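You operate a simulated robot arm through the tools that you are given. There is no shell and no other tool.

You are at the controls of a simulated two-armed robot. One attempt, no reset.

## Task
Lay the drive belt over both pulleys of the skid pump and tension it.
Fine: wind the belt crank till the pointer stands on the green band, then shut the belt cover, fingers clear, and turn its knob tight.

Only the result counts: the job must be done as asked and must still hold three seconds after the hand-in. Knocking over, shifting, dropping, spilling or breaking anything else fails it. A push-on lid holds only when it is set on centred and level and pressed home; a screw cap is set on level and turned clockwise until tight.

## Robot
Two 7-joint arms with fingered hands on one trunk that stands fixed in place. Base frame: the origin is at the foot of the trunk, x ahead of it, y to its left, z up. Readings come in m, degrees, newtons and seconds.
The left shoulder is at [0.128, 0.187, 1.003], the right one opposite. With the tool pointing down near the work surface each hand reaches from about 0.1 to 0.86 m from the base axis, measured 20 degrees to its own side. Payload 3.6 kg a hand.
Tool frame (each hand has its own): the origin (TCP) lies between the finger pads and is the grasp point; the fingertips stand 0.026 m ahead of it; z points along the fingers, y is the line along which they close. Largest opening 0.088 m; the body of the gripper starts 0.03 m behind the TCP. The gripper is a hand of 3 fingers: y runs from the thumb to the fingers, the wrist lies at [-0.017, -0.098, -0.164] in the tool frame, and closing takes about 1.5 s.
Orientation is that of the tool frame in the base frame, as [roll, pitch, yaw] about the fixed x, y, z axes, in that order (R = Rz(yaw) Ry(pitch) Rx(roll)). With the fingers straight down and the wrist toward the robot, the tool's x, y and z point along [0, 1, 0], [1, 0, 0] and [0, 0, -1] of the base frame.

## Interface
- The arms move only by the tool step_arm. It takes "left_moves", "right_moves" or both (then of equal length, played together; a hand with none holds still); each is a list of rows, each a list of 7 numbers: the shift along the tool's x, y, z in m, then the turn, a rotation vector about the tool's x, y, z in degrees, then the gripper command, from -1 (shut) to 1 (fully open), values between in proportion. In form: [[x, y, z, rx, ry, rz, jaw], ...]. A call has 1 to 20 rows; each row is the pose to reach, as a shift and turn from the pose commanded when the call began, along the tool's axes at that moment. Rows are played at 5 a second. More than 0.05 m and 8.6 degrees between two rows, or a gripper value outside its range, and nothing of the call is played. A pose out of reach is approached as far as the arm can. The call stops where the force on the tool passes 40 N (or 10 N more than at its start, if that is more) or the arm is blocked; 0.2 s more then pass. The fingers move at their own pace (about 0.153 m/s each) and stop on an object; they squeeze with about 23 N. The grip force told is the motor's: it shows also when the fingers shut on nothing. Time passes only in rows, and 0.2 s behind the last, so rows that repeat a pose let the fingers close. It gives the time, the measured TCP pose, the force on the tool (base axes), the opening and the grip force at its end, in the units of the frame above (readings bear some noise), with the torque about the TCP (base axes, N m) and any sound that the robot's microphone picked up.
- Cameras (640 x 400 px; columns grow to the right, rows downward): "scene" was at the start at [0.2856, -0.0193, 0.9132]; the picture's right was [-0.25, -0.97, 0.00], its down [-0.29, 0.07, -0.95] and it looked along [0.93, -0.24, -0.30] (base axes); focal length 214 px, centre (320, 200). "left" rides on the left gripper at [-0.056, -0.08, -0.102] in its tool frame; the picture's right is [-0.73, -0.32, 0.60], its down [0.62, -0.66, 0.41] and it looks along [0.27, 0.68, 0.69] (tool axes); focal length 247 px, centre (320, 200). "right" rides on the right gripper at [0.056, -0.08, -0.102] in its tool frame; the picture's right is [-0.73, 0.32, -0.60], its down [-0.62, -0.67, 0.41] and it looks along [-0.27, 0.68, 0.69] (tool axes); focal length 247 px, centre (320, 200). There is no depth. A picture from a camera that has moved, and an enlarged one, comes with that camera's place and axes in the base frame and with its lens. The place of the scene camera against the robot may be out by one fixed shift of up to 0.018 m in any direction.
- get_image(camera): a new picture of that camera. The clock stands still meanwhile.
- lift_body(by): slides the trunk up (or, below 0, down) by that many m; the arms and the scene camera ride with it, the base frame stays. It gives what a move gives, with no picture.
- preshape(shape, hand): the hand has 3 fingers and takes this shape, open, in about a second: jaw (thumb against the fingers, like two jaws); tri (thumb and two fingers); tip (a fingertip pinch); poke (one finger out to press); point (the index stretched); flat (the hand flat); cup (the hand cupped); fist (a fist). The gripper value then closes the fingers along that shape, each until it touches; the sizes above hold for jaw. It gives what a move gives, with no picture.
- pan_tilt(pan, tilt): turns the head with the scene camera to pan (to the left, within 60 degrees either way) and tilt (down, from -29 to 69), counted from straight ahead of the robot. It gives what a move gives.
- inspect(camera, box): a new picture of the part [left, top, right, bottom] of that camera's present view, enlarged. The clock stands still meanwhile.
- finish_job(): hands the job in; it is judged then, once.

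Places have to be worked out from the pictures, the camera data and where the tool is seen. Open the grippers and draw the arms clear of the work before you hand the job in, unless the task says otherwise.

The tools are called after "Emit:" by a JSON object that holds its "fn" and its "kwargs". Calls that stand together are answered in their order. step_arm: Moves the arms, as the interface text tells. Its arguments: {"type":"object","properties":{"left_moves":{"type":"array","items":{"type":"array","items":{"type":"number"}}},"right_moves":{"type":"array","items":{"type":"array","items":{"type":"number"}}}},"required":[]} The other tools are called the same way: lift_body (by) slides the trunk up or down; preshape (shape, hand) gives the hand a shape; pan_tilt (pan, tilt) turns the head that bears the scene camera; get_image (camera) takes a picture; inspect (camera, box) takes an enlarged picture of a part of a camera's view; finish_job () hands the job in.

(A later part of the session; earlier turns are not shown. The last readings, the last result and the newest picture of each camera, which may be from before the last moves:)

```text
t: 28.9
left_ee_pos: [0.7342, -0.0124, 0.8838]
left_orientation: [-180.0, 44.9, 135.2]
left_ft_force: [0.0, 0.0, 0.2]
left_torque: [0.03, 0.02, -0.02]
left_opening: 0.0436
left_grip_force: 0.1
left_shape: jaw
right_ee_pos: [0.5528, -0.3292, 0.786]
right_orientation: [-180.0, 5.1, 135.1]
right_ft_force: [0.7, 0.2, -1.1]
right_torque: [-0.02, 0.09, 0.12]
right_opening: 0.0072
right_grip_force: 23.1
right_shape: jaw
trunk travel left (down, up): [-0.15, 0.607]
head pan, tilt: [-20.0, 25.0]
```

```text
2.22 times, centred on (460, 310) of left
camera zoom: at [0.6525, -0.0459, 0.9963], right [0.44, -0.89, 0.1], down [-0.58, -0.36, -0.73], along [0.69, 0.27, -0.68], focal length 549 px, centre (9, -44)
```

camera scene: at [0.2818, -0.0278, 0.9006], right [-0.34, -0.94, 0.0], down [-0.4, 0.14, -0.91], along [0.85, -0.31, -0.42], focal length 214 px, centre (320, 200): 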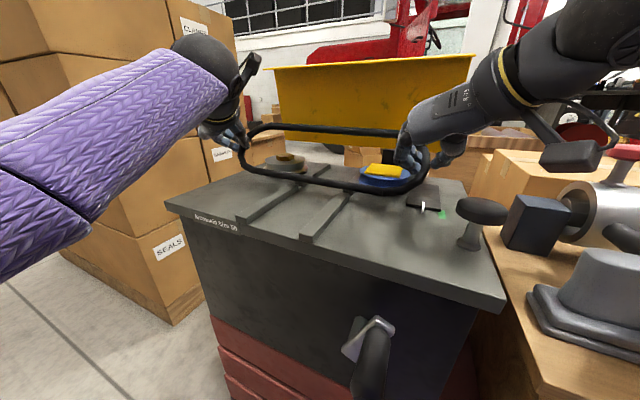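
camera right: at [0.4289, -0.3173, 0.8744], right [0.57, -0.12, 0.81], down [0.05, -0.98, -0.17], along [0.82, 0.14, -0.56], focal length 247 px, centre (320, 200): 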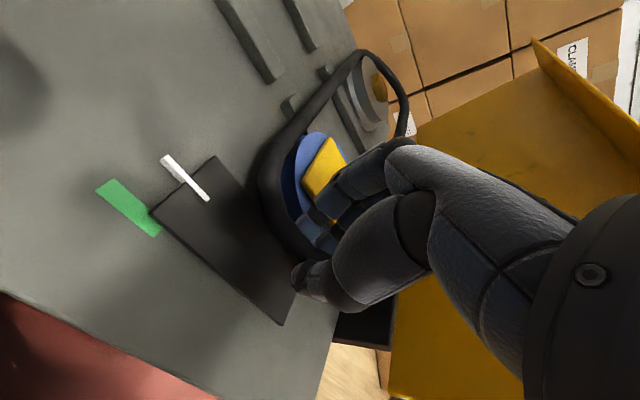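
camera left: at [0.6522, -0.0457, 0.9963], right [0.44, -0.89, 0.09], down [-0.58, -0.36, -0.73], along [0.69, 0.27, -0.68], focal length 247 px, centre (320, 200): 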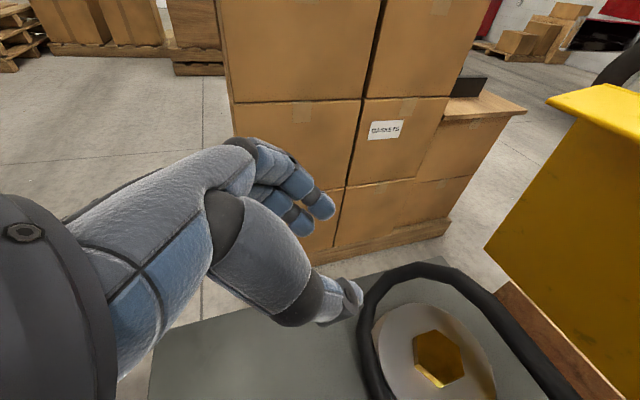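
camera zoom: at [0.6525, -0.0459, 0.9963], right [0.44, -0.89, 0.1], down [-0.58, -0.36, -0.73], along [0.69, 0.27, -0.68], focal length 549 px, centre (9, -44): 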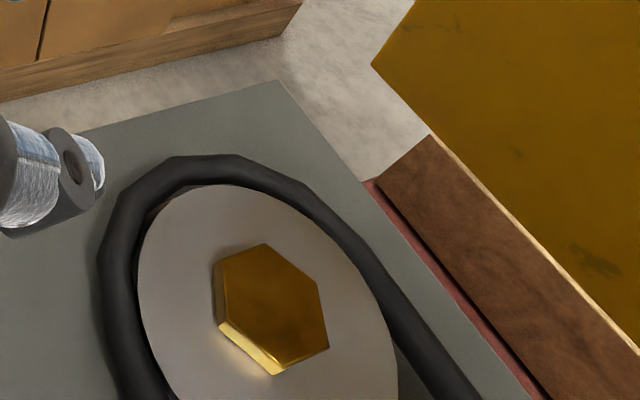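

The loop encircles both pulleys with room all around. I lower the last few mm, open slightly while easing the hand outward, and withdraw upward.

Emit:
{"fn": "step_arm", "kwargs": {"right_moves": [[0, 0, 0.003, 0, 3, 0, -1], [0, -0.002, 0.003, 0, 3, 0, -0.75], [0, -0.005, 0.003, 0, 3, 0, -0.55], [0, -0.006, 0.003, 0, 3, 0, -0.5], [0, -0.006, 0.003, 0, 3, 0, -0.5], [0, -0.006, -0.01, 0, 3, 0, -0.5], [0, -0.006, -0.035, 0, 3, 0, -0.5], [0, -0.006, -0.06, 0, 3, 0, -0.4]]}}

Emit:
{"fn": "inspect", "kwargs": {"camera": "scene", "box": [210, 100, 470, 230]}}

Emit:
{"fn": "get_image", "kwargs": {"camera": "right"}}

Emit:
{"fn": "inspect", "kwargs": {"camera": "left", "box": [320, 220, 600, 400]}}

```text
t: 30.7
left_ee_pos: [0.7333, -0.0117, 0.8834]
left_orientation: [-180.0, 45.0, 135.1]
left_ft_force: [0.2, 0.3, -0.3]
left_torque: [-0.04, 0.03, -0.05]
left_opening: 0.0438
left_grip_force: 0.1
left_shape: jaw
right_ee_pos: [0.5449, -0.331, 0.8465]
right_orientation: [-179.9, 2.0, 135.0]
right_ft_force: [0.5, 0.0, -0.2]
right_torque: [0.01, -0.01, -0.03]
right_opening: 0.0261
right_grip_force: 0.0
right_shape: jaw
trunk travel left (down, up): [-0.15, 0.607]
head pan, tilt: [-20.0, 25.0]
```

```text
2.46 times, centred on (340, 165) of scene
camera zoom: at [0.2817, -0.0278, 0.9006], right [-0.34, -0.94, 0.0], down [-0.4, 0.14, -0.91], along [0.85, -0.31, -0.42], focal length 528 px, centre (271, 286)
```

zoom: 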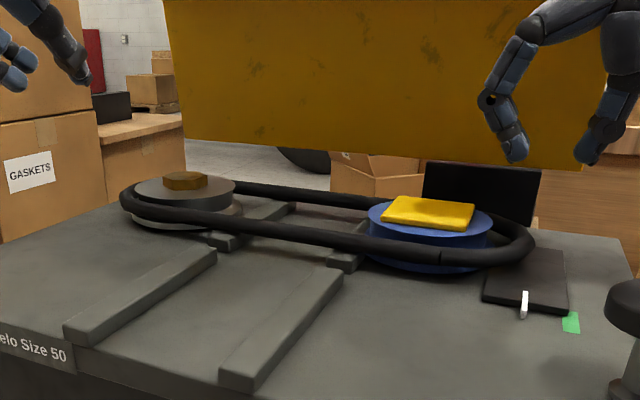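

```text
taken
camera right: at [0.4462, -0.3432, 0.9471], right [0.73, -0.28, 0.62], down [-0.02, -0.92, -0.39], along [0.68, 0.27, -0.68], focal length 247 px, centre (320, 200)
```

right: 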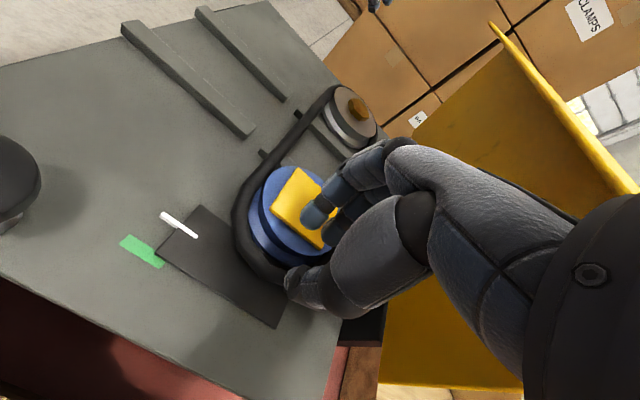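

```text
2.22 times, centred on (460, 310) of left
camera zoom: at [0.6524, -0.0458, 0.9964], right [0.44, -0.89, 0.1], down [-0.58, -0.36, -0.73], along [0.69, 0.27, -0.68], focal length 549 px, centre (9, -44)
```

zoom: 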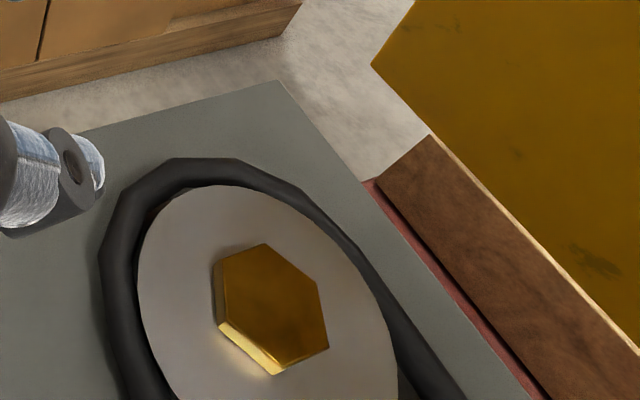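

The belt lies around both pulleys. I enlarge each pulley to judge whether the belt sits in the grooves.

Emit:
{"fn": "inspect", "kwargs": {"camera": "scene", "box": [250, 145, 340, 200]}}

Emit:
{"fn": "inspect", "kwargs": {"camera": "scene", "box": [350, 155, 450, 217]}}

Emit:
{"fn": "inspect", "kwargs": {"camera": "right", "box": [210, 70, 400, 300]}}

```text
7.11 times, centred on (295, 172) of scene
camera zoom: at [0.2817, -0.0278, 0.9006], right [-0.34, -0.94, 0.0], down [-0.4, 0.14, -0.91], along [0.85, -0.31, -0.42], focal length 1525 px, centre (498, 396)
```

zoom: 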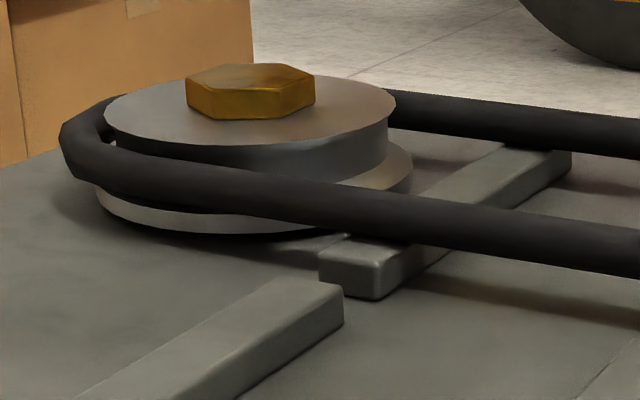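

```text
6.40 times, centred on (400, 186) of scene
camera zoom: at [0.2817, -0.0278, 0.9006], right [-0.34, -0.94, 0.0], down [-0.4, 0.14, -0.91], along [0.85, -0.31, -0.42], focal length 1373 px, centre (-192, 290)
```

zoom: 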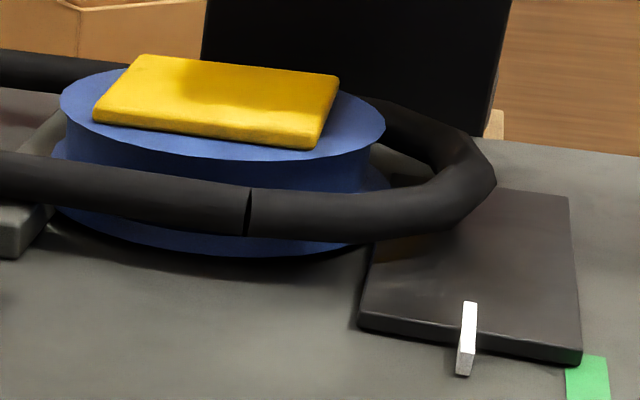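

```text
1.74 times, centred on (305, 185) of right
camera zoom: at [0.4462, -0.3432, 0.9471], right [0.73, -0.28, 0.62], down [-0.02, -0.92, -0.39], along [0.68, 0.27, -0.68], focal length 430 px, centre (346, 226)
```

zoom: 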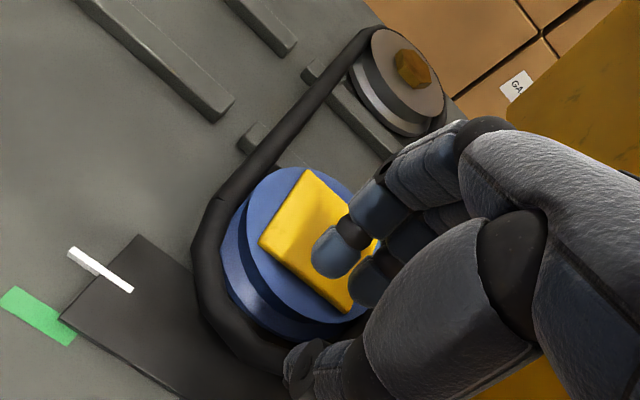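

The belt rests in the grooves of both pulleys, slack as expected. Now I clear both hands away from the pulleys (forward and up), then raise the trunk so the right arm can reach down to the crank.

Emit:
{"fn": "step_arm", "kwargs": {"left_moves": [[0, 0, -0.04, 0, 0, 0, 0], [0, 0, -0.08, 0, 0, 0, 0], [0, 0, -0.12, 0, 6, 0, 0], [0, 0, -0.15, 0, 12, 0, 0], [0, 0, -0.15, 0, 18, 0, 0], [0, 0, -0.15, 0, 24, 0, 0]], "right_moves": [[0.03, 0, -0.01, 0, 0, 0, 0], [0.07, 0, -0.02, 0, 0, 0, 0], [0.11, 0, -0.03, 0, 0, 0, 0], [0.15, 0, -0.06, 0, 0, 0, 0], [0.18, 0, -0.09, 0, 0, 0, 0], [0.2, 0, -0.12, 0, 0, 0, 0]]}}

Emit:
{"fn": "pan_tilt", "kwargs": {"pan": -15, "tilt": 55}}

Emit:
{"fn": "get_image", "kwargs": {"camera": "scene"}}

Emit:
{"fn": "get_image", "kwargs": {"camera": "right"}}

Emit:
{"fn": "get_image", "kwargs": {"camera": "left"}}

```text
t: 32.1
left_ee_pos: [0.6643, 0.0647, 0.9887]
left_orientation: [-180.0, 20.8, 135.1]
left_ft_force: [0.6, 0.0, 0.8]
left_torque: [0.01, 0.03, 0.01]
left_opening: 0.0436
left_grip_force: 0.2
left_shape: jaw
left hand out of reach, approached as far as the arm can: row 6
right_ee_pos: [0.4004, -0.1854, 0.9588]
right_orientation: [-179.9, 1.9, 135.1]
right_ft_force: [0.2, -0.4, 0.0]
right_torque: [0.0, -0.03, -0.06]
right_opening: 0.0437
right_grip_force: 0.1
right_shape: jaw
trunk travel left (down, up): [-0.15, 0.607]
head pan, tilt: [-20.0, 25.0]
```

```text
t: 33.0
left_ee_pos: [0.6633, 0.0642, 0.9887]
left_orientation: [179.9, 21.1, 135.0]
left_ft_force: [-1.3, -0.5, 0.7]
left_torque: [0.02, 0.01, 0.02]
left_opening: 0.0434
left_grip_force: 0.0
left_shape: jaw
right_ee_pos: [0.402, -0.1852, 0.9586]
right_orientation: [179.9, 1.9, 135.1]
right_ft_force: [-0.6, 0.1, 0.3]
right_torque: [0.02, 0.03, 0.01]
right_opening: 0.0437
right_grip_force: 0.1
right_shape: jaw
trunk travel left (down, up): [-0.15, 0.607]
head pan, tilt: [-15.0, 55.0]
```

```text
taken
camera scene: at [0.2648, -0.0149, 0.8567], right [-0.26, -0.97, 0.0], down [-0.79, 0.21, -0.57], along [0.55, -0.15, -0.82], focal length 214 px, centre (320, 200)
```

scene: 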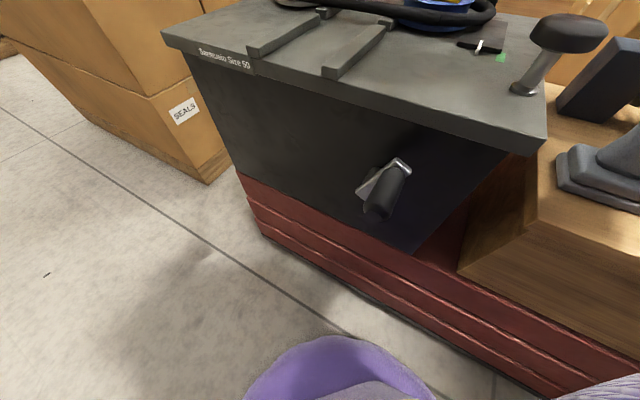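

```text
taken
camera right: at [0.302, -0.1993, 1.0596], right [0.73, -0.28, 0.62], down [-0.02, -0.92, -0.39], along [0.68, 0.27, -0.68], focal length 247 px, centre (320, 200)
```

right: 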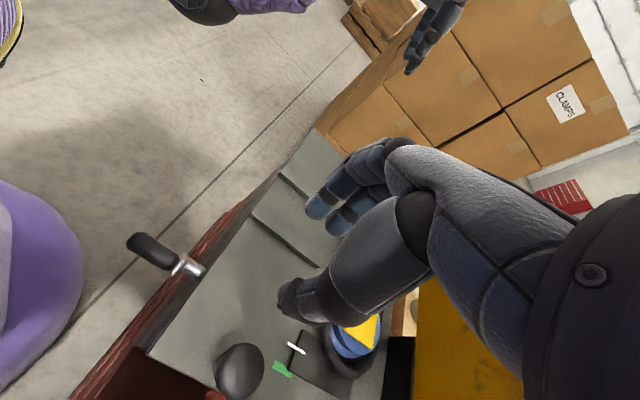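

```text
taken
camera left: at [0.6166, -0.0044, 1.104], right [0.41, -0.86, -0.29], down [-0.78, -0.16, -0.61], along [0.48, 0.48, -0.74], focal length 247 px, centre (320, 200)
```

left: 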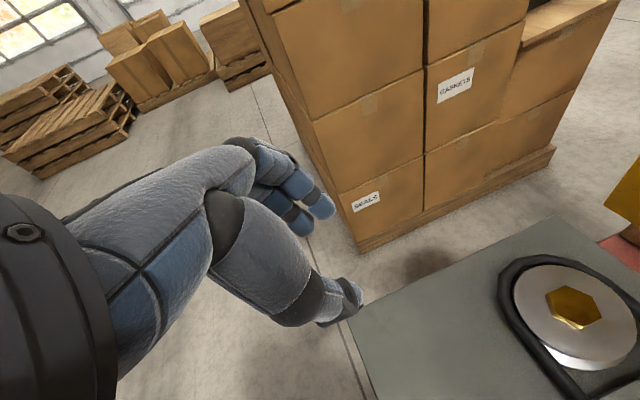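

I enlarge the crank in the scene and right views to work out its place and size.

Emit:
{"fn": "inspect", "kwargs": {"camera": "scene", "box": [320, 130, 448, 230]}}

Emit:
{"fn": "inspect", "kwargs": {"camera": "right", "box": [110, 210, 238, 310]}}

Emit:
{"fn": "inspect", "kwargs": {"camera": "scene", "box": [440, 0, 640, 120]}}

```text
4.00 times, centred on (384, 180) of scene
camera zoom: at [0.2648, -0.0149, 0.8567], right [-0.26, -0.97, 0.0], down [-0.79, 0.21, -0.57], along [0.55, -0.15, -0.82], focal length 858 px, centre (64, 280)
```

zoom: 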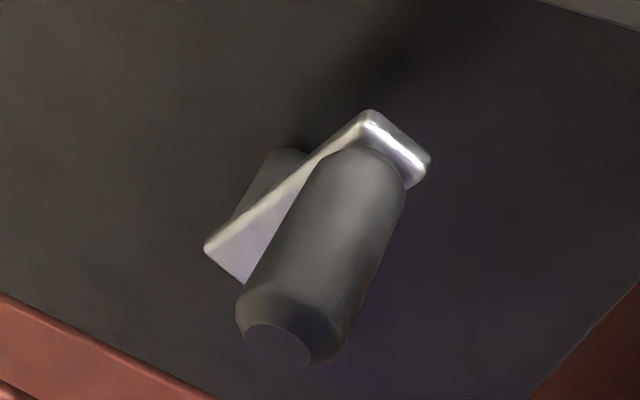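

```text
4.00 times, centred on (174, 260) of right
camera zoom: at [0.302, -0.1993, 1.0596], right [0.73, -0.28, 0.62], down [-0.02, -0.92, -0.39], along [0.68, 0.27, -0.68], focal length 988 px, centre (904, -40)
```

zoom: 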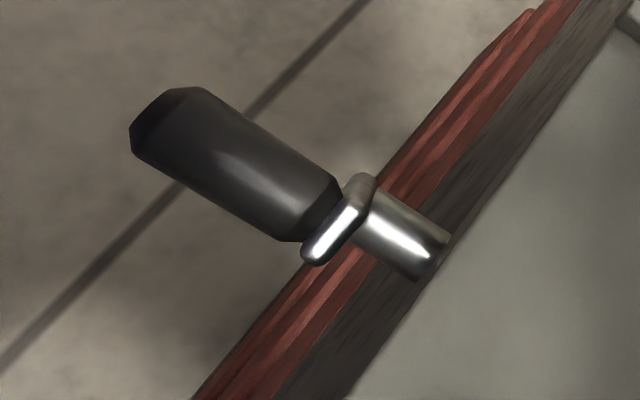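

```text
3.20 times, centred on (540, 60) of scene
camera zoom: at [0.2648, -0.0149, 0.8567], right [-0.26, -0.97, 0.0], down [-0.79, 0.21, -0.57], along [0.55, -0.15, -0.82], focal length 686 px, centre (-384, 648)
```

zoom: 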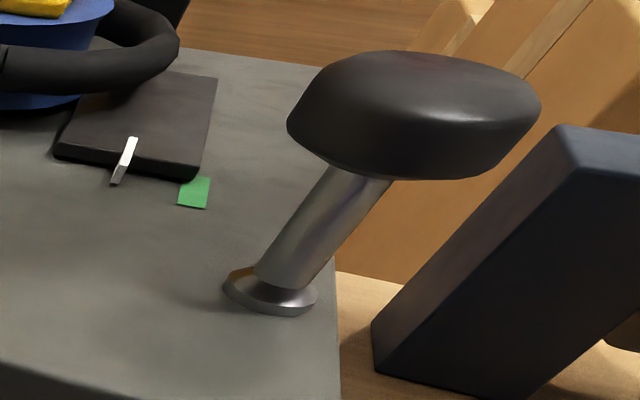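

Triangulation gives the crank axis at about A=0.202 (along the deck), z=0.629, handle parallel to the deck's depth at A=0.175, z=0.682, radius ~60 mm. I raise the trunk 0.25 m so that an arm can reach down to it.

Emit:
{"fn": "lift_body", "kwargs": {"by": 0.25}}

Emit:
{"fn": "get_image", "kwargs": {"camera": "scene"}}

Emit:
{"fn": "get_image", "kwargs": {"camera": "right"}}

Emit:
{"fn": "get_image", "kwargs": {"camera": "left"}}

```text
t: 35.6
left_ee_pos: [0.6625, 0.0627, 1.238]
left_orientation: [-180.0, 20.9, 135.1]
left_ft_force: [0.9, 0.1, -0.2]
left_torque: [-0.01, 0.0, 0.04]
left_opening: 0.0434
left_grip_force: 0.1
left_shape: jaw
right_ee_pos: [0.4022, -0.1862, 1.2082]
right_orientation: [-179.9, 2.0, 135.1]
right_ft_force: [-0.2, 0.0, 0.0]
right_torque: [0.02, -0.01, 0.0]
right_opening: 0.0436
right_grip_force: 0.0
right_shape: jaw
trunk travel left (down, up): [-0.4, 0.357]
head pan, tilt: [-15.0, 55.0]
```

```text
taken
camera scene: at [0.2228, -0.015, 1.1283], right [-0.26, -0.97, 0.0], down [-0.79, 0.21, -0.57], along [0.55, -0.15, -0.82], focal length 214 px, centre (320, 200)
```

scene: 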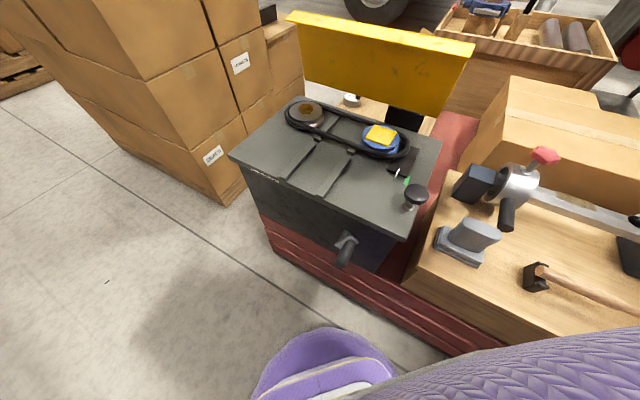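

```text
taken
camera right: at [0.3021, -0.199, 1.3096], right [0.73, -0.28, 0.62], down [-0.02, -0.92, -0.39], along [0.68, 0.27, -0.68], focal length 247 px, centre (320, 200)
```

right: 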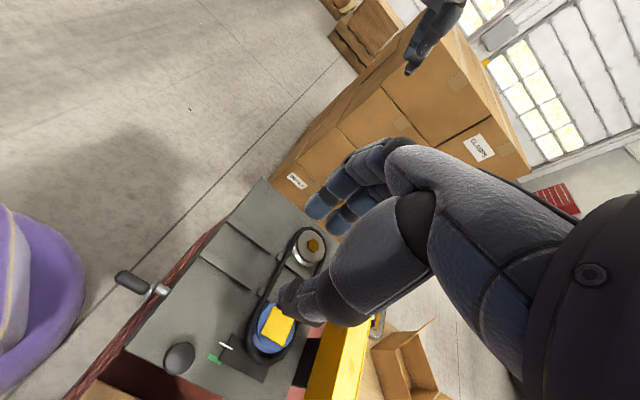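

```text
taken
camera left: at [0.6174, -0.005, 1.3538], right [0.41, -0.86, -0.3], down [-0.78, -0.16, -0.61], along [0.47, 0.48, -0.74], focal length 247 px, centre (320, 200)
```

left: 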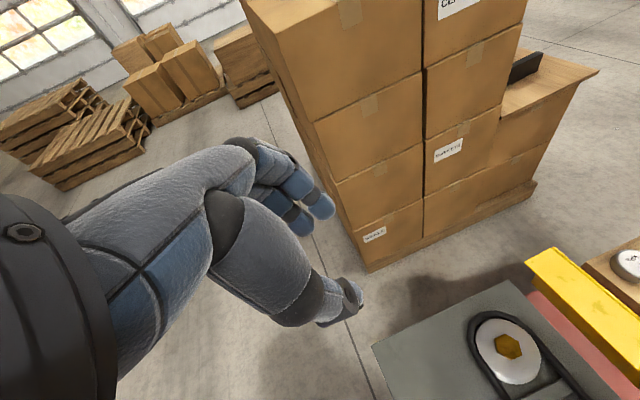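

The purple shape is low (z≈0.3), so the space before the crank is free. I bring the right hand (yaw 135, tilted 10°) above the crank handle, open, to z 0.79.

Emit:
{"fn": "step_arm", "kwargs": {"right_moves": [[0.019, 0.004, 0.042, 0, -1, 0, 0.2], [0.038, 0.008, 0.084, 0, -2, 0, 0.4], [0.057, 0.012, 0.126, 0, -3, 0, 0.6], [0.076, 0.016, 0.168, 0, -4, 0, 0.6], [0.095, 0.02, 0.21, 0, -5, 0, 0.6], [0.108, 0.0223, 0.252, 0, -6, 0, 0.6], [0.11, 0.0223, 0.294, 0, -7, 0, 0.6], [0.112, 0.0223, 0.336, 0, -8, 0, 0.6], [0.113, 0.0223, 0.376, 0, -8, 0, 0.6], [0.1145, 0.0223, 0.4142, 0, -8, 0, 0.6]]}}

Emit:
{"fn": "get_image", "kwargs": {"camera": "scene"}}

Emit:
{"fn": "get_image", "kwargs": {"camera": "right"}}

```text
t: 37.8
left_ee_pos: [0.6629, 0.0629, 1.238]
left_orientation: [179.9, 21.0, 135.1]
left_ft_force: [0.8, -0.3, 0.1]
left_torque: [0.02, 0.0, 0.02]
left_opening: 0.0431
left_grip_force: 0.1
left_shape: jaw
right_ee_pos: [0.3466, -0.0997, 0.7917]
right_orientation: [-179.9, 10.1, 135.1]
right_ft_force: [-0.8, -0.6, 0.3]
right_torque: [-0.03, 0.01, -0.02]
right_opening: 0.0701
right_grip_force: 0.0
right_shape: jaw
trunk travel left (down, up): [-0.4, 0.357]
head pan, tilt: [-15.0, 55.0]
```

```text
taken
camera scene: at [0.2225, -0.0149, 1.1285], right [-0.26, -0.97, 0.0], down [-0.79, 0.21, -0.57], along [0.55, -0.15, -0.82], focal length 214 px, centre (320, 200)
```

scene: 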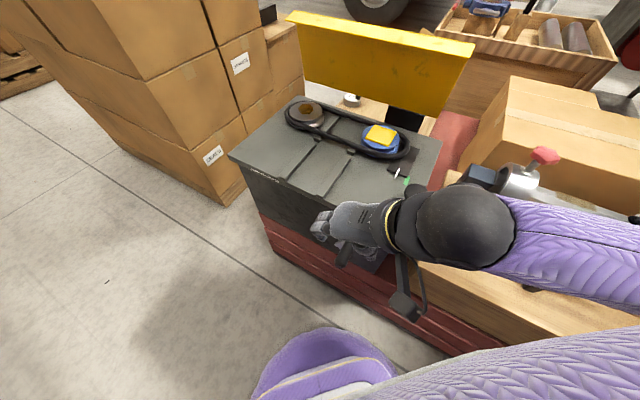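

```text
taken
camera right: at [0.2373, -0.1041, 0.8824], right [0.66, -0.21, 0.72], down [0.02, -0.95, -0.3], along [0.75, 0.21, -0.63], focal length 247 px, centre (320, 200)
```

right: 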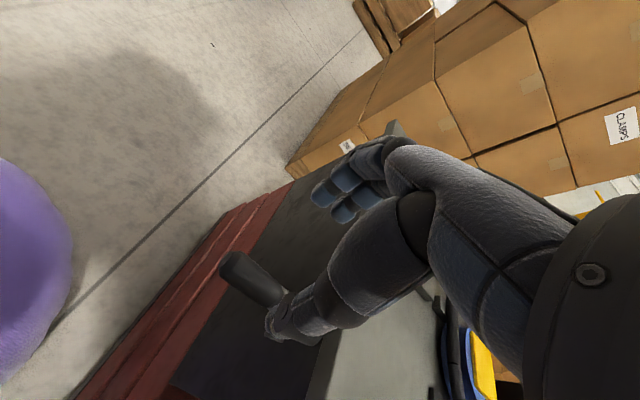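

The hand is centred over the handle. I lower it 0.109 m so the handle comes between the pads.

Emit:
{"fn": "step_arm", "kwargs": {"right_moves": [[0.0035, 0, 0.03, 0, 0, 0, 0.6], [0.007, 0, 0.06, 0, 0, 0, 0.6], [0.01, 0, 0.085, 0, 0, 0, 0.6], [0.013, 0, 0.1084, 0, 0, 0, 0.6], [0.013, 0, 0.1084, 0, 0, 0, 0.6]]}}

Emit:
{"fn": "get_image", "kwargs": {"camera": "scene"}}

Emit:
{"fn": "get_image", "kwargs": {"camera": "right"}}

```text
t: 39.0
left_ee_pos: [0.6639, 0.0635, 1.2372]
left_orientation: [-180.0, 20.9, 135.1]
left_ft_force: [-0.1, -0.2, 0.2]
left_torque: [0.03, 0.0, -0.05]
left_opening: 0.0435
left_grip_force: 0.0
left_shape: jaw
right_ee_pos: [0.3487, -0.1037, 0.6822]
right_orientation: [-180.0, 9.9, 135.1]
right_ft_force: [1.8, -0.7, 0.2]
right_torque: [-0.01, 0.01, 0.01]
right_opening: 0.0702
right_grip_force: 0.1
right_shape: jaw
trunk travel left (down, up): [-0.4, 0.357]
head pan, tilt: [-15.0, 55.0]
```

```text
taken
camera scene: at [0.2225, -0.015, 1.1285], right [-0.26, -0.97, 0.0], down [-0.79, 0.21, -0.57], along [0.55, -0.15, -0.82], focal length 214 px, centre (320, 200)
```

scene: 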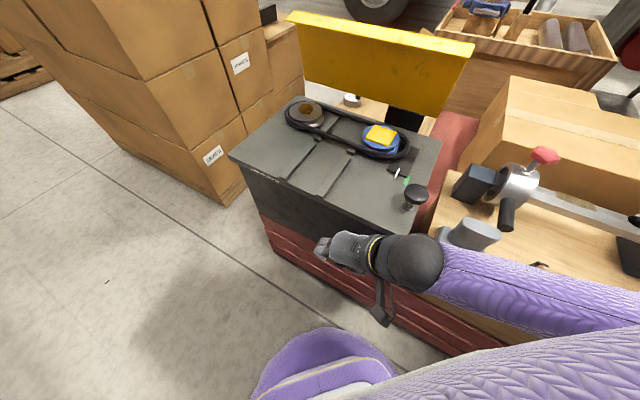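

```text
taken
camera right: at [0.2411, -0.108, 0.7741], right [0.66, -0.21, 0.72], down [0.02, -0.95, -0.3], along [0.75, 0.21, -0.63], focal length 247 px, centre (320, 200)
```

right: 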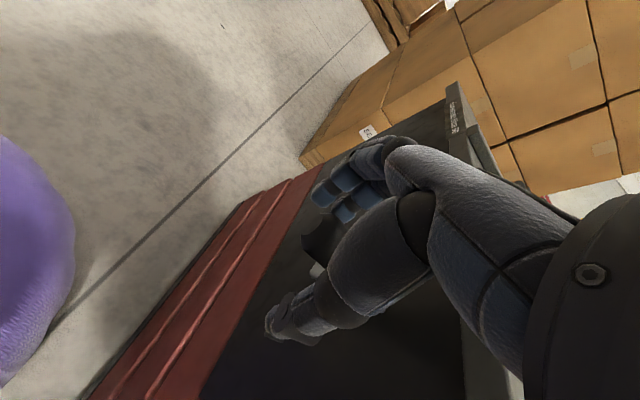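

The handle shows right at the grasp point between thumb and fingers. Close on it.

Emit:
{"fn": "step_arm", "kwargs": {"right_moves": [[0, 0, 0, 0, 0, 0, 0.1], [0, 0, 0, 0, 0, 0, -0.4], [0, 0, 0, 0, 0, 0, -1], [0, 0, 0, 0, 0, 0, -1], [0, 0, 0, 0, 0, 0, -1], [0, 0, 0, 0, 0, 0, -1]]}}

Emit:
{"fn": "get_image", "kwargs": {"camera": "right"}}

Emit:
{"fn": "inspect", "kwargs": {"camera": "scene", "box": [360, 110, 450, 220]}}

```text
t: 40.4
left_ee_pos: [0.665, 0.0613, 1.2376]
left_orientation: [-179.8, 20.9, 135.2]
left_ft_force: [-0.1, 0.6, 0.6]
left_torque: [0.01, 0.0, 0.02]
left_opening: 0.0437
left_grip_force: 0.1
left_shape: jaw
right_ee_pos: [0.3508, -0.1037, 0.6812]
right_orientation: [-179.8, 9.9, 135.3]
right_ft_force: [4.5, 4.7, -17.2]
right_torque: [0.08, 0.08, 0.2]
right_opening: 0.01
right_grip_force: 22.8
right_shape: jaw
trunk travel left (down, up): [-0.4, 0.357]
head pan, tilt: [-15.0, 55.0]
```

```text
taken
camera right: at [0.2415, -0.1081, 0.7735], right [0.67, -0.21, 0.72], down [0.02, -0.96, -0.29], along [0.75, 0.21, -0.63], focal length 247 px, centre (320, 200)
```

right: 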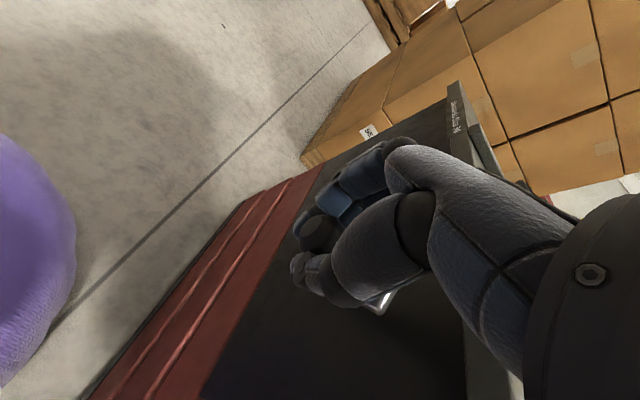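

```text
3.64 times, centred on (405, 165) of scene
camera zoom: at [0.2237, -0.0148, 1.1281], right [-0.26, -0.97, 0.0], down [-0.79, 0.21, -0.57], along [0.55, -0.15, -0.82], focal length 780 px, centre (11, 327)
```

zoom: 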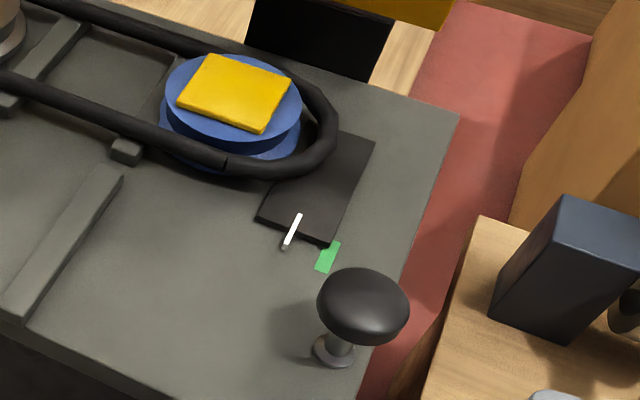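

Grip is on (23 N; the hand feels −17 N, the fingertips hook under the handle). I try 20° clockwise (toward the right and down) and watch force and pointer.

Emit:
{"fn": "step_arm", "kwargs": {"right_moves": [[0.0005, -0.0045, 0.0026, 0, 0, 0, -1], [0.001, -0.0088, 0.0054, 0, 0, 0, -1], [0.0016, -0.0128, 0.0087, 0, 0, 0, -1], [0.0022, -0.0165, 0.0122, 0, 0, 0, -1], [0.0022, -0.0165, 0.0122, 0, 0, 0, -1]]}}

Emit:
{"fn": "inspect", "kwargs": {"camera": "scene", "box": [360, 110, 450, 220]}}

Emit:
{"fn": "get_image", "kwargs": {"camera": "right"}}

```text
t: 41.6
left_ee_pos: [0.6644, 0.063, 1.2386]
left_orientation: [-179.9, 20.9, 135.2]
left_ft_force: [0.2, 0.3, -0.8]
left_torque: [-0.02, 0.02, 0.01]
left_opening: 0.0435
left_grip_force: 0.0
left_shape: jaw
right_ee_pos: [0.3396, -0.1134, 0.6695]
right_orientation: [179.9, 9.9, 135.1]
right_ft_force: [11.4, 7.7, -9.6]
right_torque: [0.13, -0.08, 0.26]
right_opening: 0.0098
right_grip_force: 23.0
right_shape: jaw
trunk travel left (down, up): [-0.4, 0.357]
head pan, tilt: [-15.0, 55.0]
```

```text
3.64 times, centred on (405, 165) of scene
camera zoom: at [0.2238, -0.0145, 1.1282], right [-0.26, -0.97, 0.0], down [-0.79, 0.21, -0.57], along [0.55, -0.15, -0.82], focal length 780 px, centre (11, 327)
```

zoom: 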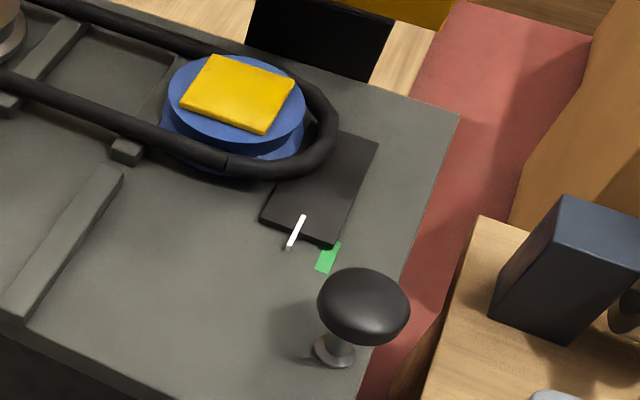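

```text
taken
camera right: at [0.2308, -0.1191, 0.7614], right [0.66, -0.21, 0.72], down [0.02, -0.95, -0.3], along [0.75, 0.21, -0.63], focal length 247 px, centre (320, 200)
```

right: 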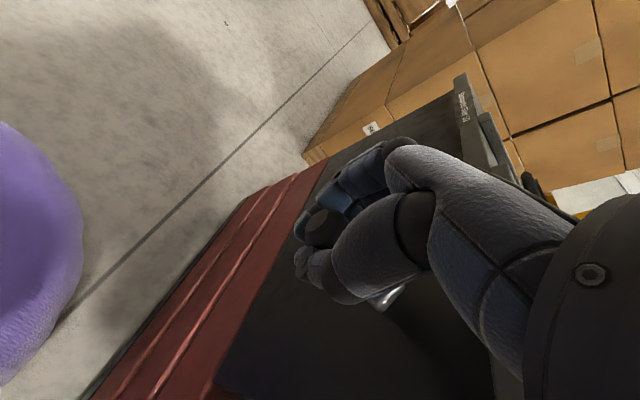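

Clockwise is right: the pointer moved about 4 px toward the green and the crank turns freely, with only a radial pull of ~16 N. I go on clockwise to about −7° (handle straight right), easing the path inward a little.

Emit:
{"fn": "step_arm", "kwargs": {"right_moves": [[0.0017, -0.0054, 0.0096, 0, 0, 0, -1], [0.0035, -0.0093, 0.0201, 0, 0, 0, -1], [0.0052, -0.0125, 0.0297, 0, 0, 0, -1], [0.007, -0.0139, 0.0399, 0, 0, 0, -1], [0.0088, -0.0136, 0.0501, 0, 0, 0, -1], [0.0088, -0.0136, 0.0501, 0, 0, 0, -1]]}}

Emit:
{"fn": "inspect", "kwargs": {"camera": "scene", "box": [360, 110, 450, 220]}}

Emit:
{"fn": "get_image", "kwargs": {"camera": "right"}}

```text
t: 43.0
left_ee_pos: [0.6625, 0.0637, 1.2389]
left_orientation: [180.0, 21.0, 135.0]
left_ft_force: [0.1, -0.4, -0.3]
left_torque: [-0.03, -0.01, -0.02]
left_opening: 0.0436
left_grip_force: 0.1
left_shape: jaw
right_ee_pos: [0.3292, -0.1255, 0.6195]
right_orientation: [-179.9, 10.0, 135.1]
right_ft_force: [0.3, 0.7, 0.4]
right_torque: [0.02, 0.02, 0.01]
right_opening: 0.0074
right_grip_force: 22.9
right_shape: jaw
trunk travel left (down, up): [-0.4, 0.357]
head pan, tilt: [-15.0, 55.0]
```

```text
3.64 times, centred on (405, 165) of scene
camera zoom: at [0.2225, -0.0149, 1.1284], right [-0.26, -0.97, 0.0], down [-0.79, 0.21, -0.57], along [0.55, -0.15, -0.82], focal length 780 px, centre (11, 327)
```

zoom: 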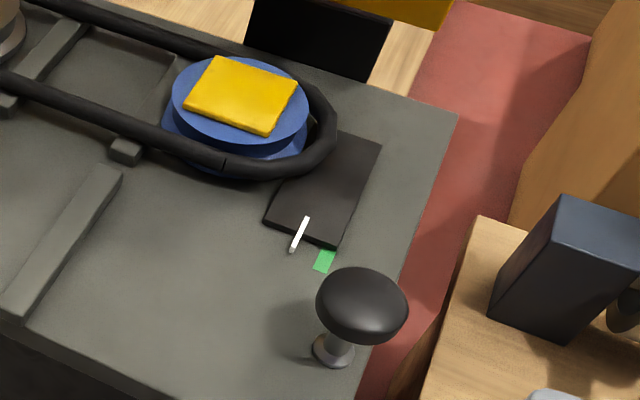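

```text
taken
camera right: at [0.22, -0.1292, 0.7103], right [0.66, -0.21, 0.72], down [0.02, -0.96, -0.3], along [0.75, 0.21, -0.63], focal length 247 px, centre (320, 200)
```

right: 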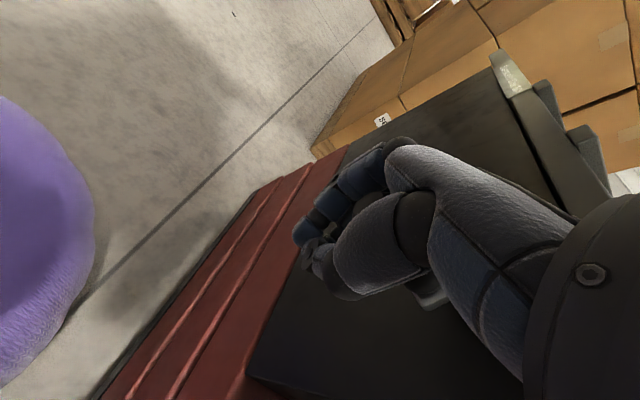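

The forces vanished and the opening shrank, so the handle seems to have slipped out of the fingertip grip. I look for where the handle stands now.

Emit:
{"fn": "inspect", "kwargs": {"camera": "right", "box": [270, 130, 470, 320]}}

Emit:
{"fn": "inspect", "kwargs": {"camera": "scene", "box": [290, 190, 450, 330]}}

```text
2.11 times, centred on (370, 225) of right
camera zoom: at [0.22, -0.1292, 0.7103], right [0.66, -0.21, 0.72], down [0.02, -0.96, -0.3], along [0.75, 0.21, -0.63], focal length 520 px, centre (215, 147)
```

zoom: 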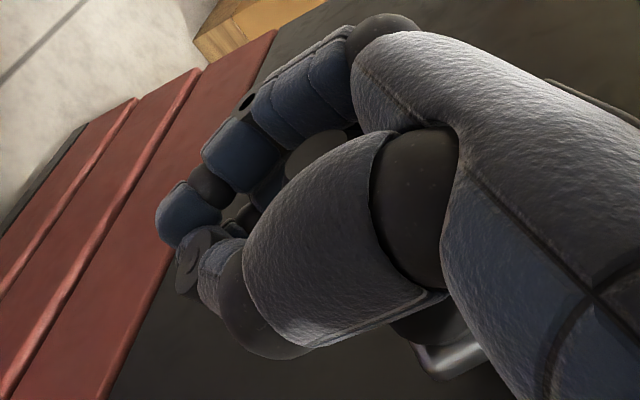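

```text
2.86 times, centred on (370, 260) of scene
camera zoom: at [0.2225, -0.0149, 1.1284], right [-0.26, -0.97, 0.0], down [-0.79, 0.21, -0.57], along [0.55, -0.15, -0.82], focal length 613 px, centre (177, 29)
```

zoom: 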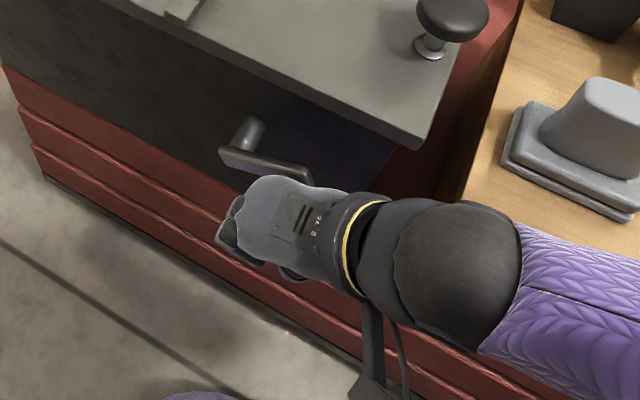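

The handle is now caged in the closed hand against the palm (seen at about 26°), which is fine for pushing down. I continue the circle clockwise to about −35° and check.

Emit:
{"fn": "step_arm", "kwargs": {"right_moves": [[0.0014, -0.003, 0.0076, 0, 0, 0, -1], [0.0027, -0.005, 0.0151, 0, 0, 0, -1], [0.004, -0.0057, 0.0226, 0, 0, 0, -1], [0.0053, -0.0057, 0.03, 0, 0, 0, -1], [0.0066, -0.0042, 0.0373, 0, 0, 0, -1], [0.0078, -0.0024, 0.0445, 0, 0, 0, -1], [0.009, 0.001, 0.0512, 0, 0, 0, -1], [0.0102, 0.0046, 0.0578, 0, 0, 0, -1]]}}

Emit:
{"fn": "inspect", "kwargs": {"camera": "scene", "box": [360, 110, 450, 220]}}

Emit:
{"fn": "inspect", "kwargs": {"camera": "right", "box": [270, 130, 470, 320]}}

Emit:
{"fn": "inspect", "kwargs": {"camera": "scene", "box": [290, 190, 450, 330]}}

```text
t: 44.8
left_ee_pos: [0.6624, 0.0631, 1.2382]
left_orientation: [179.9, 21.0, 135.1]
left_ft_force: [0.1, 0.3, 1.2]
left_torque: [-0.01, 0.01, 0.01]
left_opening: 0.0438
left_grip_force: 0.1
left_shape: jaw
right_ee_pos: [0.3306, -0.1229, 0.5587]
right_orientation: [-179.8, 10.0, 135.2]
right_ft_force: [-3.3, -3.7, -1.1]
right_torque: [0.18, -0.24, 0.08]
right_opening: 0.0074
right_grip_force: 22.6
right_shape: jaw
trunk travel left (down, up): [-0.4, 0.357]
head pan, tilt: [-15.0, 55.0]
```

```text
3.64 times, centred on (405, 165) of scene
camera zoom: at [0.2224, -0.0152, 1.1284], right [-0.26, -0.97, 0.0], down [-0.79, 0.21, -0.57], along [0.55, -0.15, -0.82], focal length 780 px, centre (11, 327)
```

zoom: 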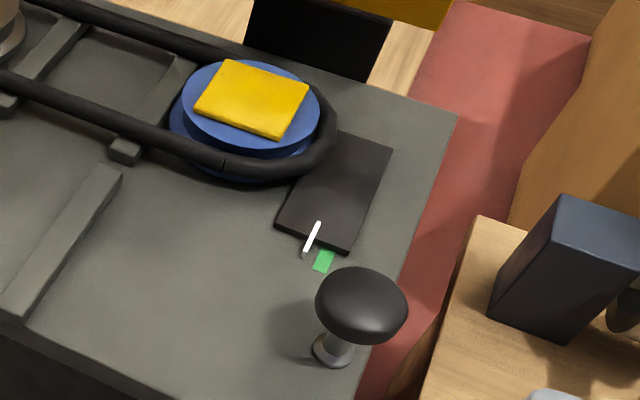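

```text
2.11 times, centred on (370, 225) of right
camera zoom: at [0.2223, -0.1267, 0.6513], right [0.67, -0.21, 0.72], down [0.02, -0.96, -0.29], along [0.75, 0.21, -0.63], focal length 520 px, centre (215, 147)
```

zoom: 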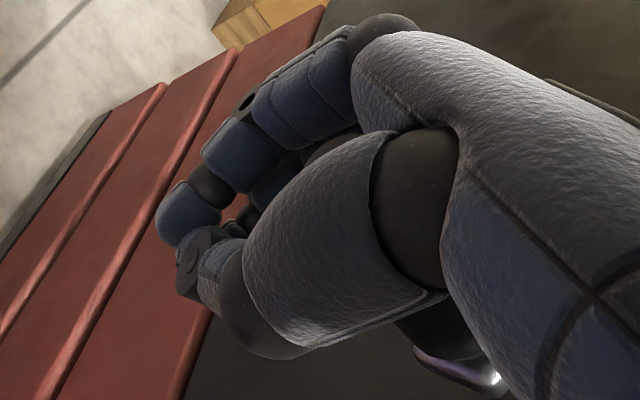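

```text
2.86 times, centred on (370, 260) of scene
camera zoom: at [0.2224, -0.0152, 1.1284], right [-0.26, -0.97, 0.0], down [-0.79, 0.21, -0.57], along [0.55, -0.15, -0.82], focal length 613 px, centre (177, 29)
```

zoom: 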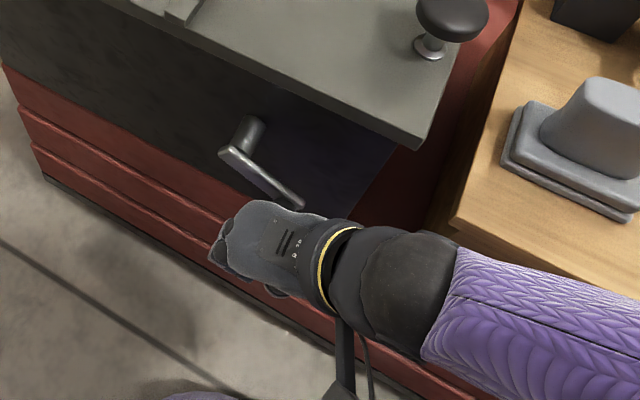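

The pointer has covered about half the way (21 of ~43 px for 93° of turn). I continue clockwise to about −80°.

Emit:
{"fn": "step_arm", "kwargs": {"right_moves": [[0.001, 0.0058, 0.0058, 0, 0, 0, -1], [0.0019, 0.0122, 0.0109, 0, 0, 0, -1], [0.0027, 0.0194, 0.0154, 0, 0, 0, -1], [0.0034, 0.027, 0.019, 0, 0, 0, -1], [0.0038, 0.035, 0.0217, 0, 0, 0, -1], [0.0041, 0.0434, 0.0234, 0, 0, 0, -1], [0.0041, 0.0434, 0.0234, 0, 0, 0, -1]]}}

Emit:
{"fn": "inspect", "kwargs": {"camera": "scene", "box": [360, 110, 450, 220]}}

Emit:
{"fn": "inspect", "kwargs": {"camera": "scene", "box": [290, 190, 450, 330]}}

Emit:
{"fn": "get_image", "kwargs": {"camera": "right"}}

```text
t: 46.4
left_ee_pos: [0.664, 0.0619, 1.2368]
left_orientation: [-180.0, 20.9, 135.1]
left_ft_force: [-0.4, 0.1, 0.6]
left_torque: [0.03, -0.04, -0.01]
left_opening: 0.0435
left_grip_force: 0.0
left_shape: jaw
right_ee_pos: [0.3547, -0.0968, 0.5439]
right_orientation: [-179.3, 9.9, 135.0]
right_ft_force: [-4.4, -6.0, -12.4]
right_torque: [0.22, -0.2, 0.03]
right_opening: 0.0073
right_grip_force: 23.2
right_shape: jaw
right hand out of reach, approached as far as the arm can: row 5, 6, 7
trunk travel left (down, up): [-0.4, 0.357]
head pan, tilt: [-15.0, 55.0]
```

```text
3.64 times, centred on (405, 165) of scene
camera zoom: at [0.2232, -0.0153, 1.128], right [-0.26, -0.97, 0.0], down [-0.79, 0.21, -0.57], along [0.55, -0.15, -0.82], focal length 780 px, centre (11, 327)
```

zoom: 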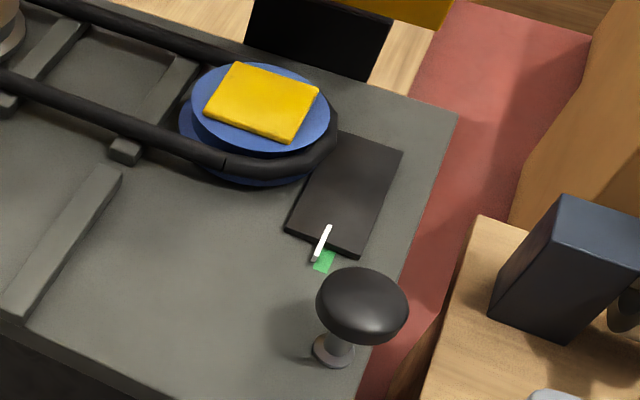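

```text
2.86 times, centred on (370, 260) of scene
camera zoom: at [0.2232, -0.0153, 1.128], right [-0.26, -0.97, 0.0], down [-0.79, 0.21, -0.57], along [0.55, -0.15, -0.82], focal length 613 px, centre (177, 29)
```

zoom: 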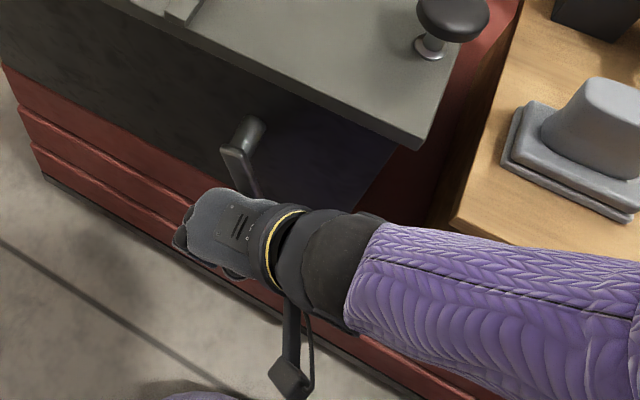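

```text
taken
camera right: at [0.2467, -0.1, 0.6371], right [0.67, -0.21, 0.71], down [0.01, -0.96, -0.29], along [0.74, 0.2, -0.64], focal length 247 px, centre (320, 200)
```

right: 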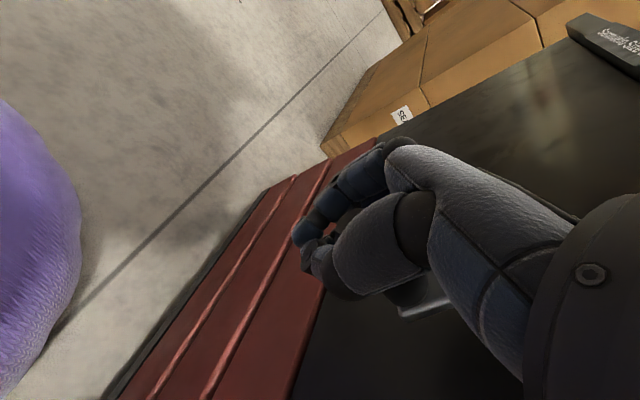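

The arm is near its downward reach limit, but the pointer is close to the green now (about 11 px to go, ~45°). I continue sideways along the bottom of the circle toward −115°.

Emit:
{"fn": "step_arm", "kwargs": {"right_moves": [[0.0003, 0.0076, 0.002, 0, 0, 0, -1], [0.0003, 0.0151, 0.002, 0, 0, 0, -1], [0.0002, 0.0227, 0.001, 0, 0, 0, -1], [-0.0002, 0.03, -0.001, 0, 0, 0, -1], [-0.0002, 0.03, -0.001, 0, 0, 0, -1]]}}

Emit:
{"fn": "inspect", "kwargs": {"camera": "scene", "box": [380, 150, 430, 210]}}

Emit:
{"fn": "inspect", "kwargs": {"camera": "scene", "box": [290, 190, 450, 330]}}

Emit:
{"fn": "inspect", "kwargs": {"camera": "scene", "box": [360, 110, 450, 220]}}

```text
t: 47.6
left_ee_pos: [0.6652, 0.0596, 1.2378]
left_orientation: [179.9, 20.8, 135.1]
left_ft_force: [-0.1, -0.5, 0.3]
left_torque: [0.01, 0.0, 0.0]
left_opening: 0.0435
left_grip_force: 0.0
left_shape: jaw
right_ee_pos: [0.3712, -0.0822, 0.5561]
right_orientation: [-179.9, 10.4, 134.8]
right_ft_force: [20.5, -10.4, -19.6]
right_torque: [-0.02, 0.34, -0.08]
right_opening: 0.0086
right_grip_force: 22.9
right_shape: jaw
right hand out of reach, approached as far as the arm can: row 1, 2, 3, 4, 5
trunk travel left (down, up): [-0.4, 0.357]
head pan, tilt: [-15.0, 55.0]
```

```text
6.67 times, centred on (405, 180) of scene
camera zoom: at [0.2245, -0.0168, 1.1282], right [-0.26, -0.97, 0.0], down [-0.79, 0.21, -0.57], along [0.55, -0.15, -0.82], focal length 1430 px, centre (-247, 333)
```

zoom: 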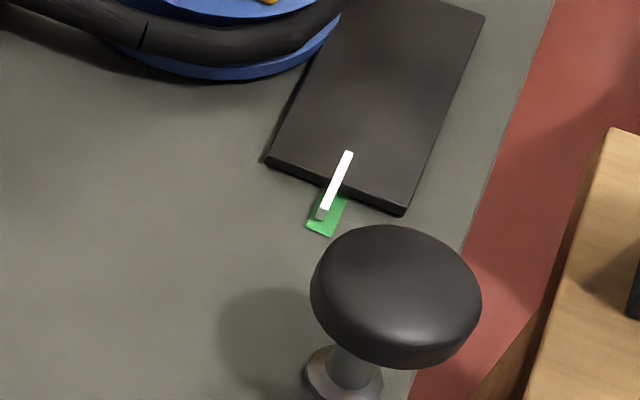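

```text
2.86 times, centred on (370, 260) of scene
camera zoom: at [0.2245, -0.0168, 1.1282], right [-0.26, -0.97, 0.0], down [-0.79, 0.21, -0.57], along [0.55, -0.15, -0.82], focal length 613 px, centre (177, 29)
```

zoom: 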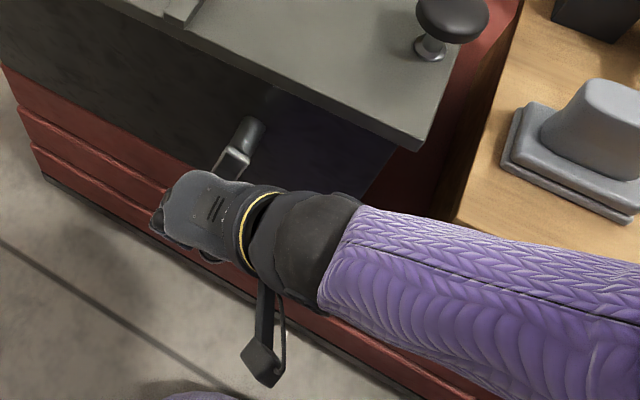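

```text
3.64 times, centred on (405, 165) of scene
camera zoom: at [0.2245, -0.0168, 1.1282], right [-0.26, -0.97, 0.0], down [-0.79, 0.21, -0.57], along [0.55, -0.15, -0.82], focal length 780 px, centre (11, 327)
```

zoom: 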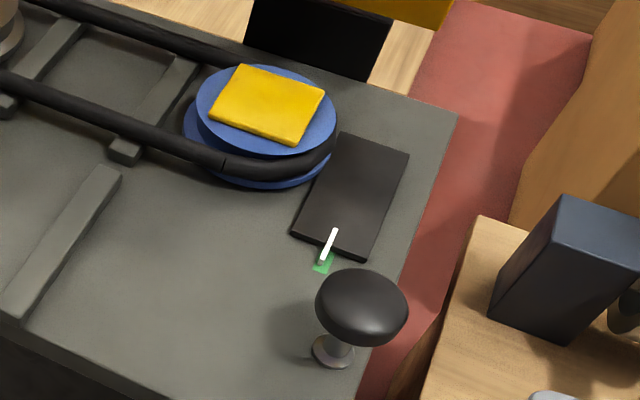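

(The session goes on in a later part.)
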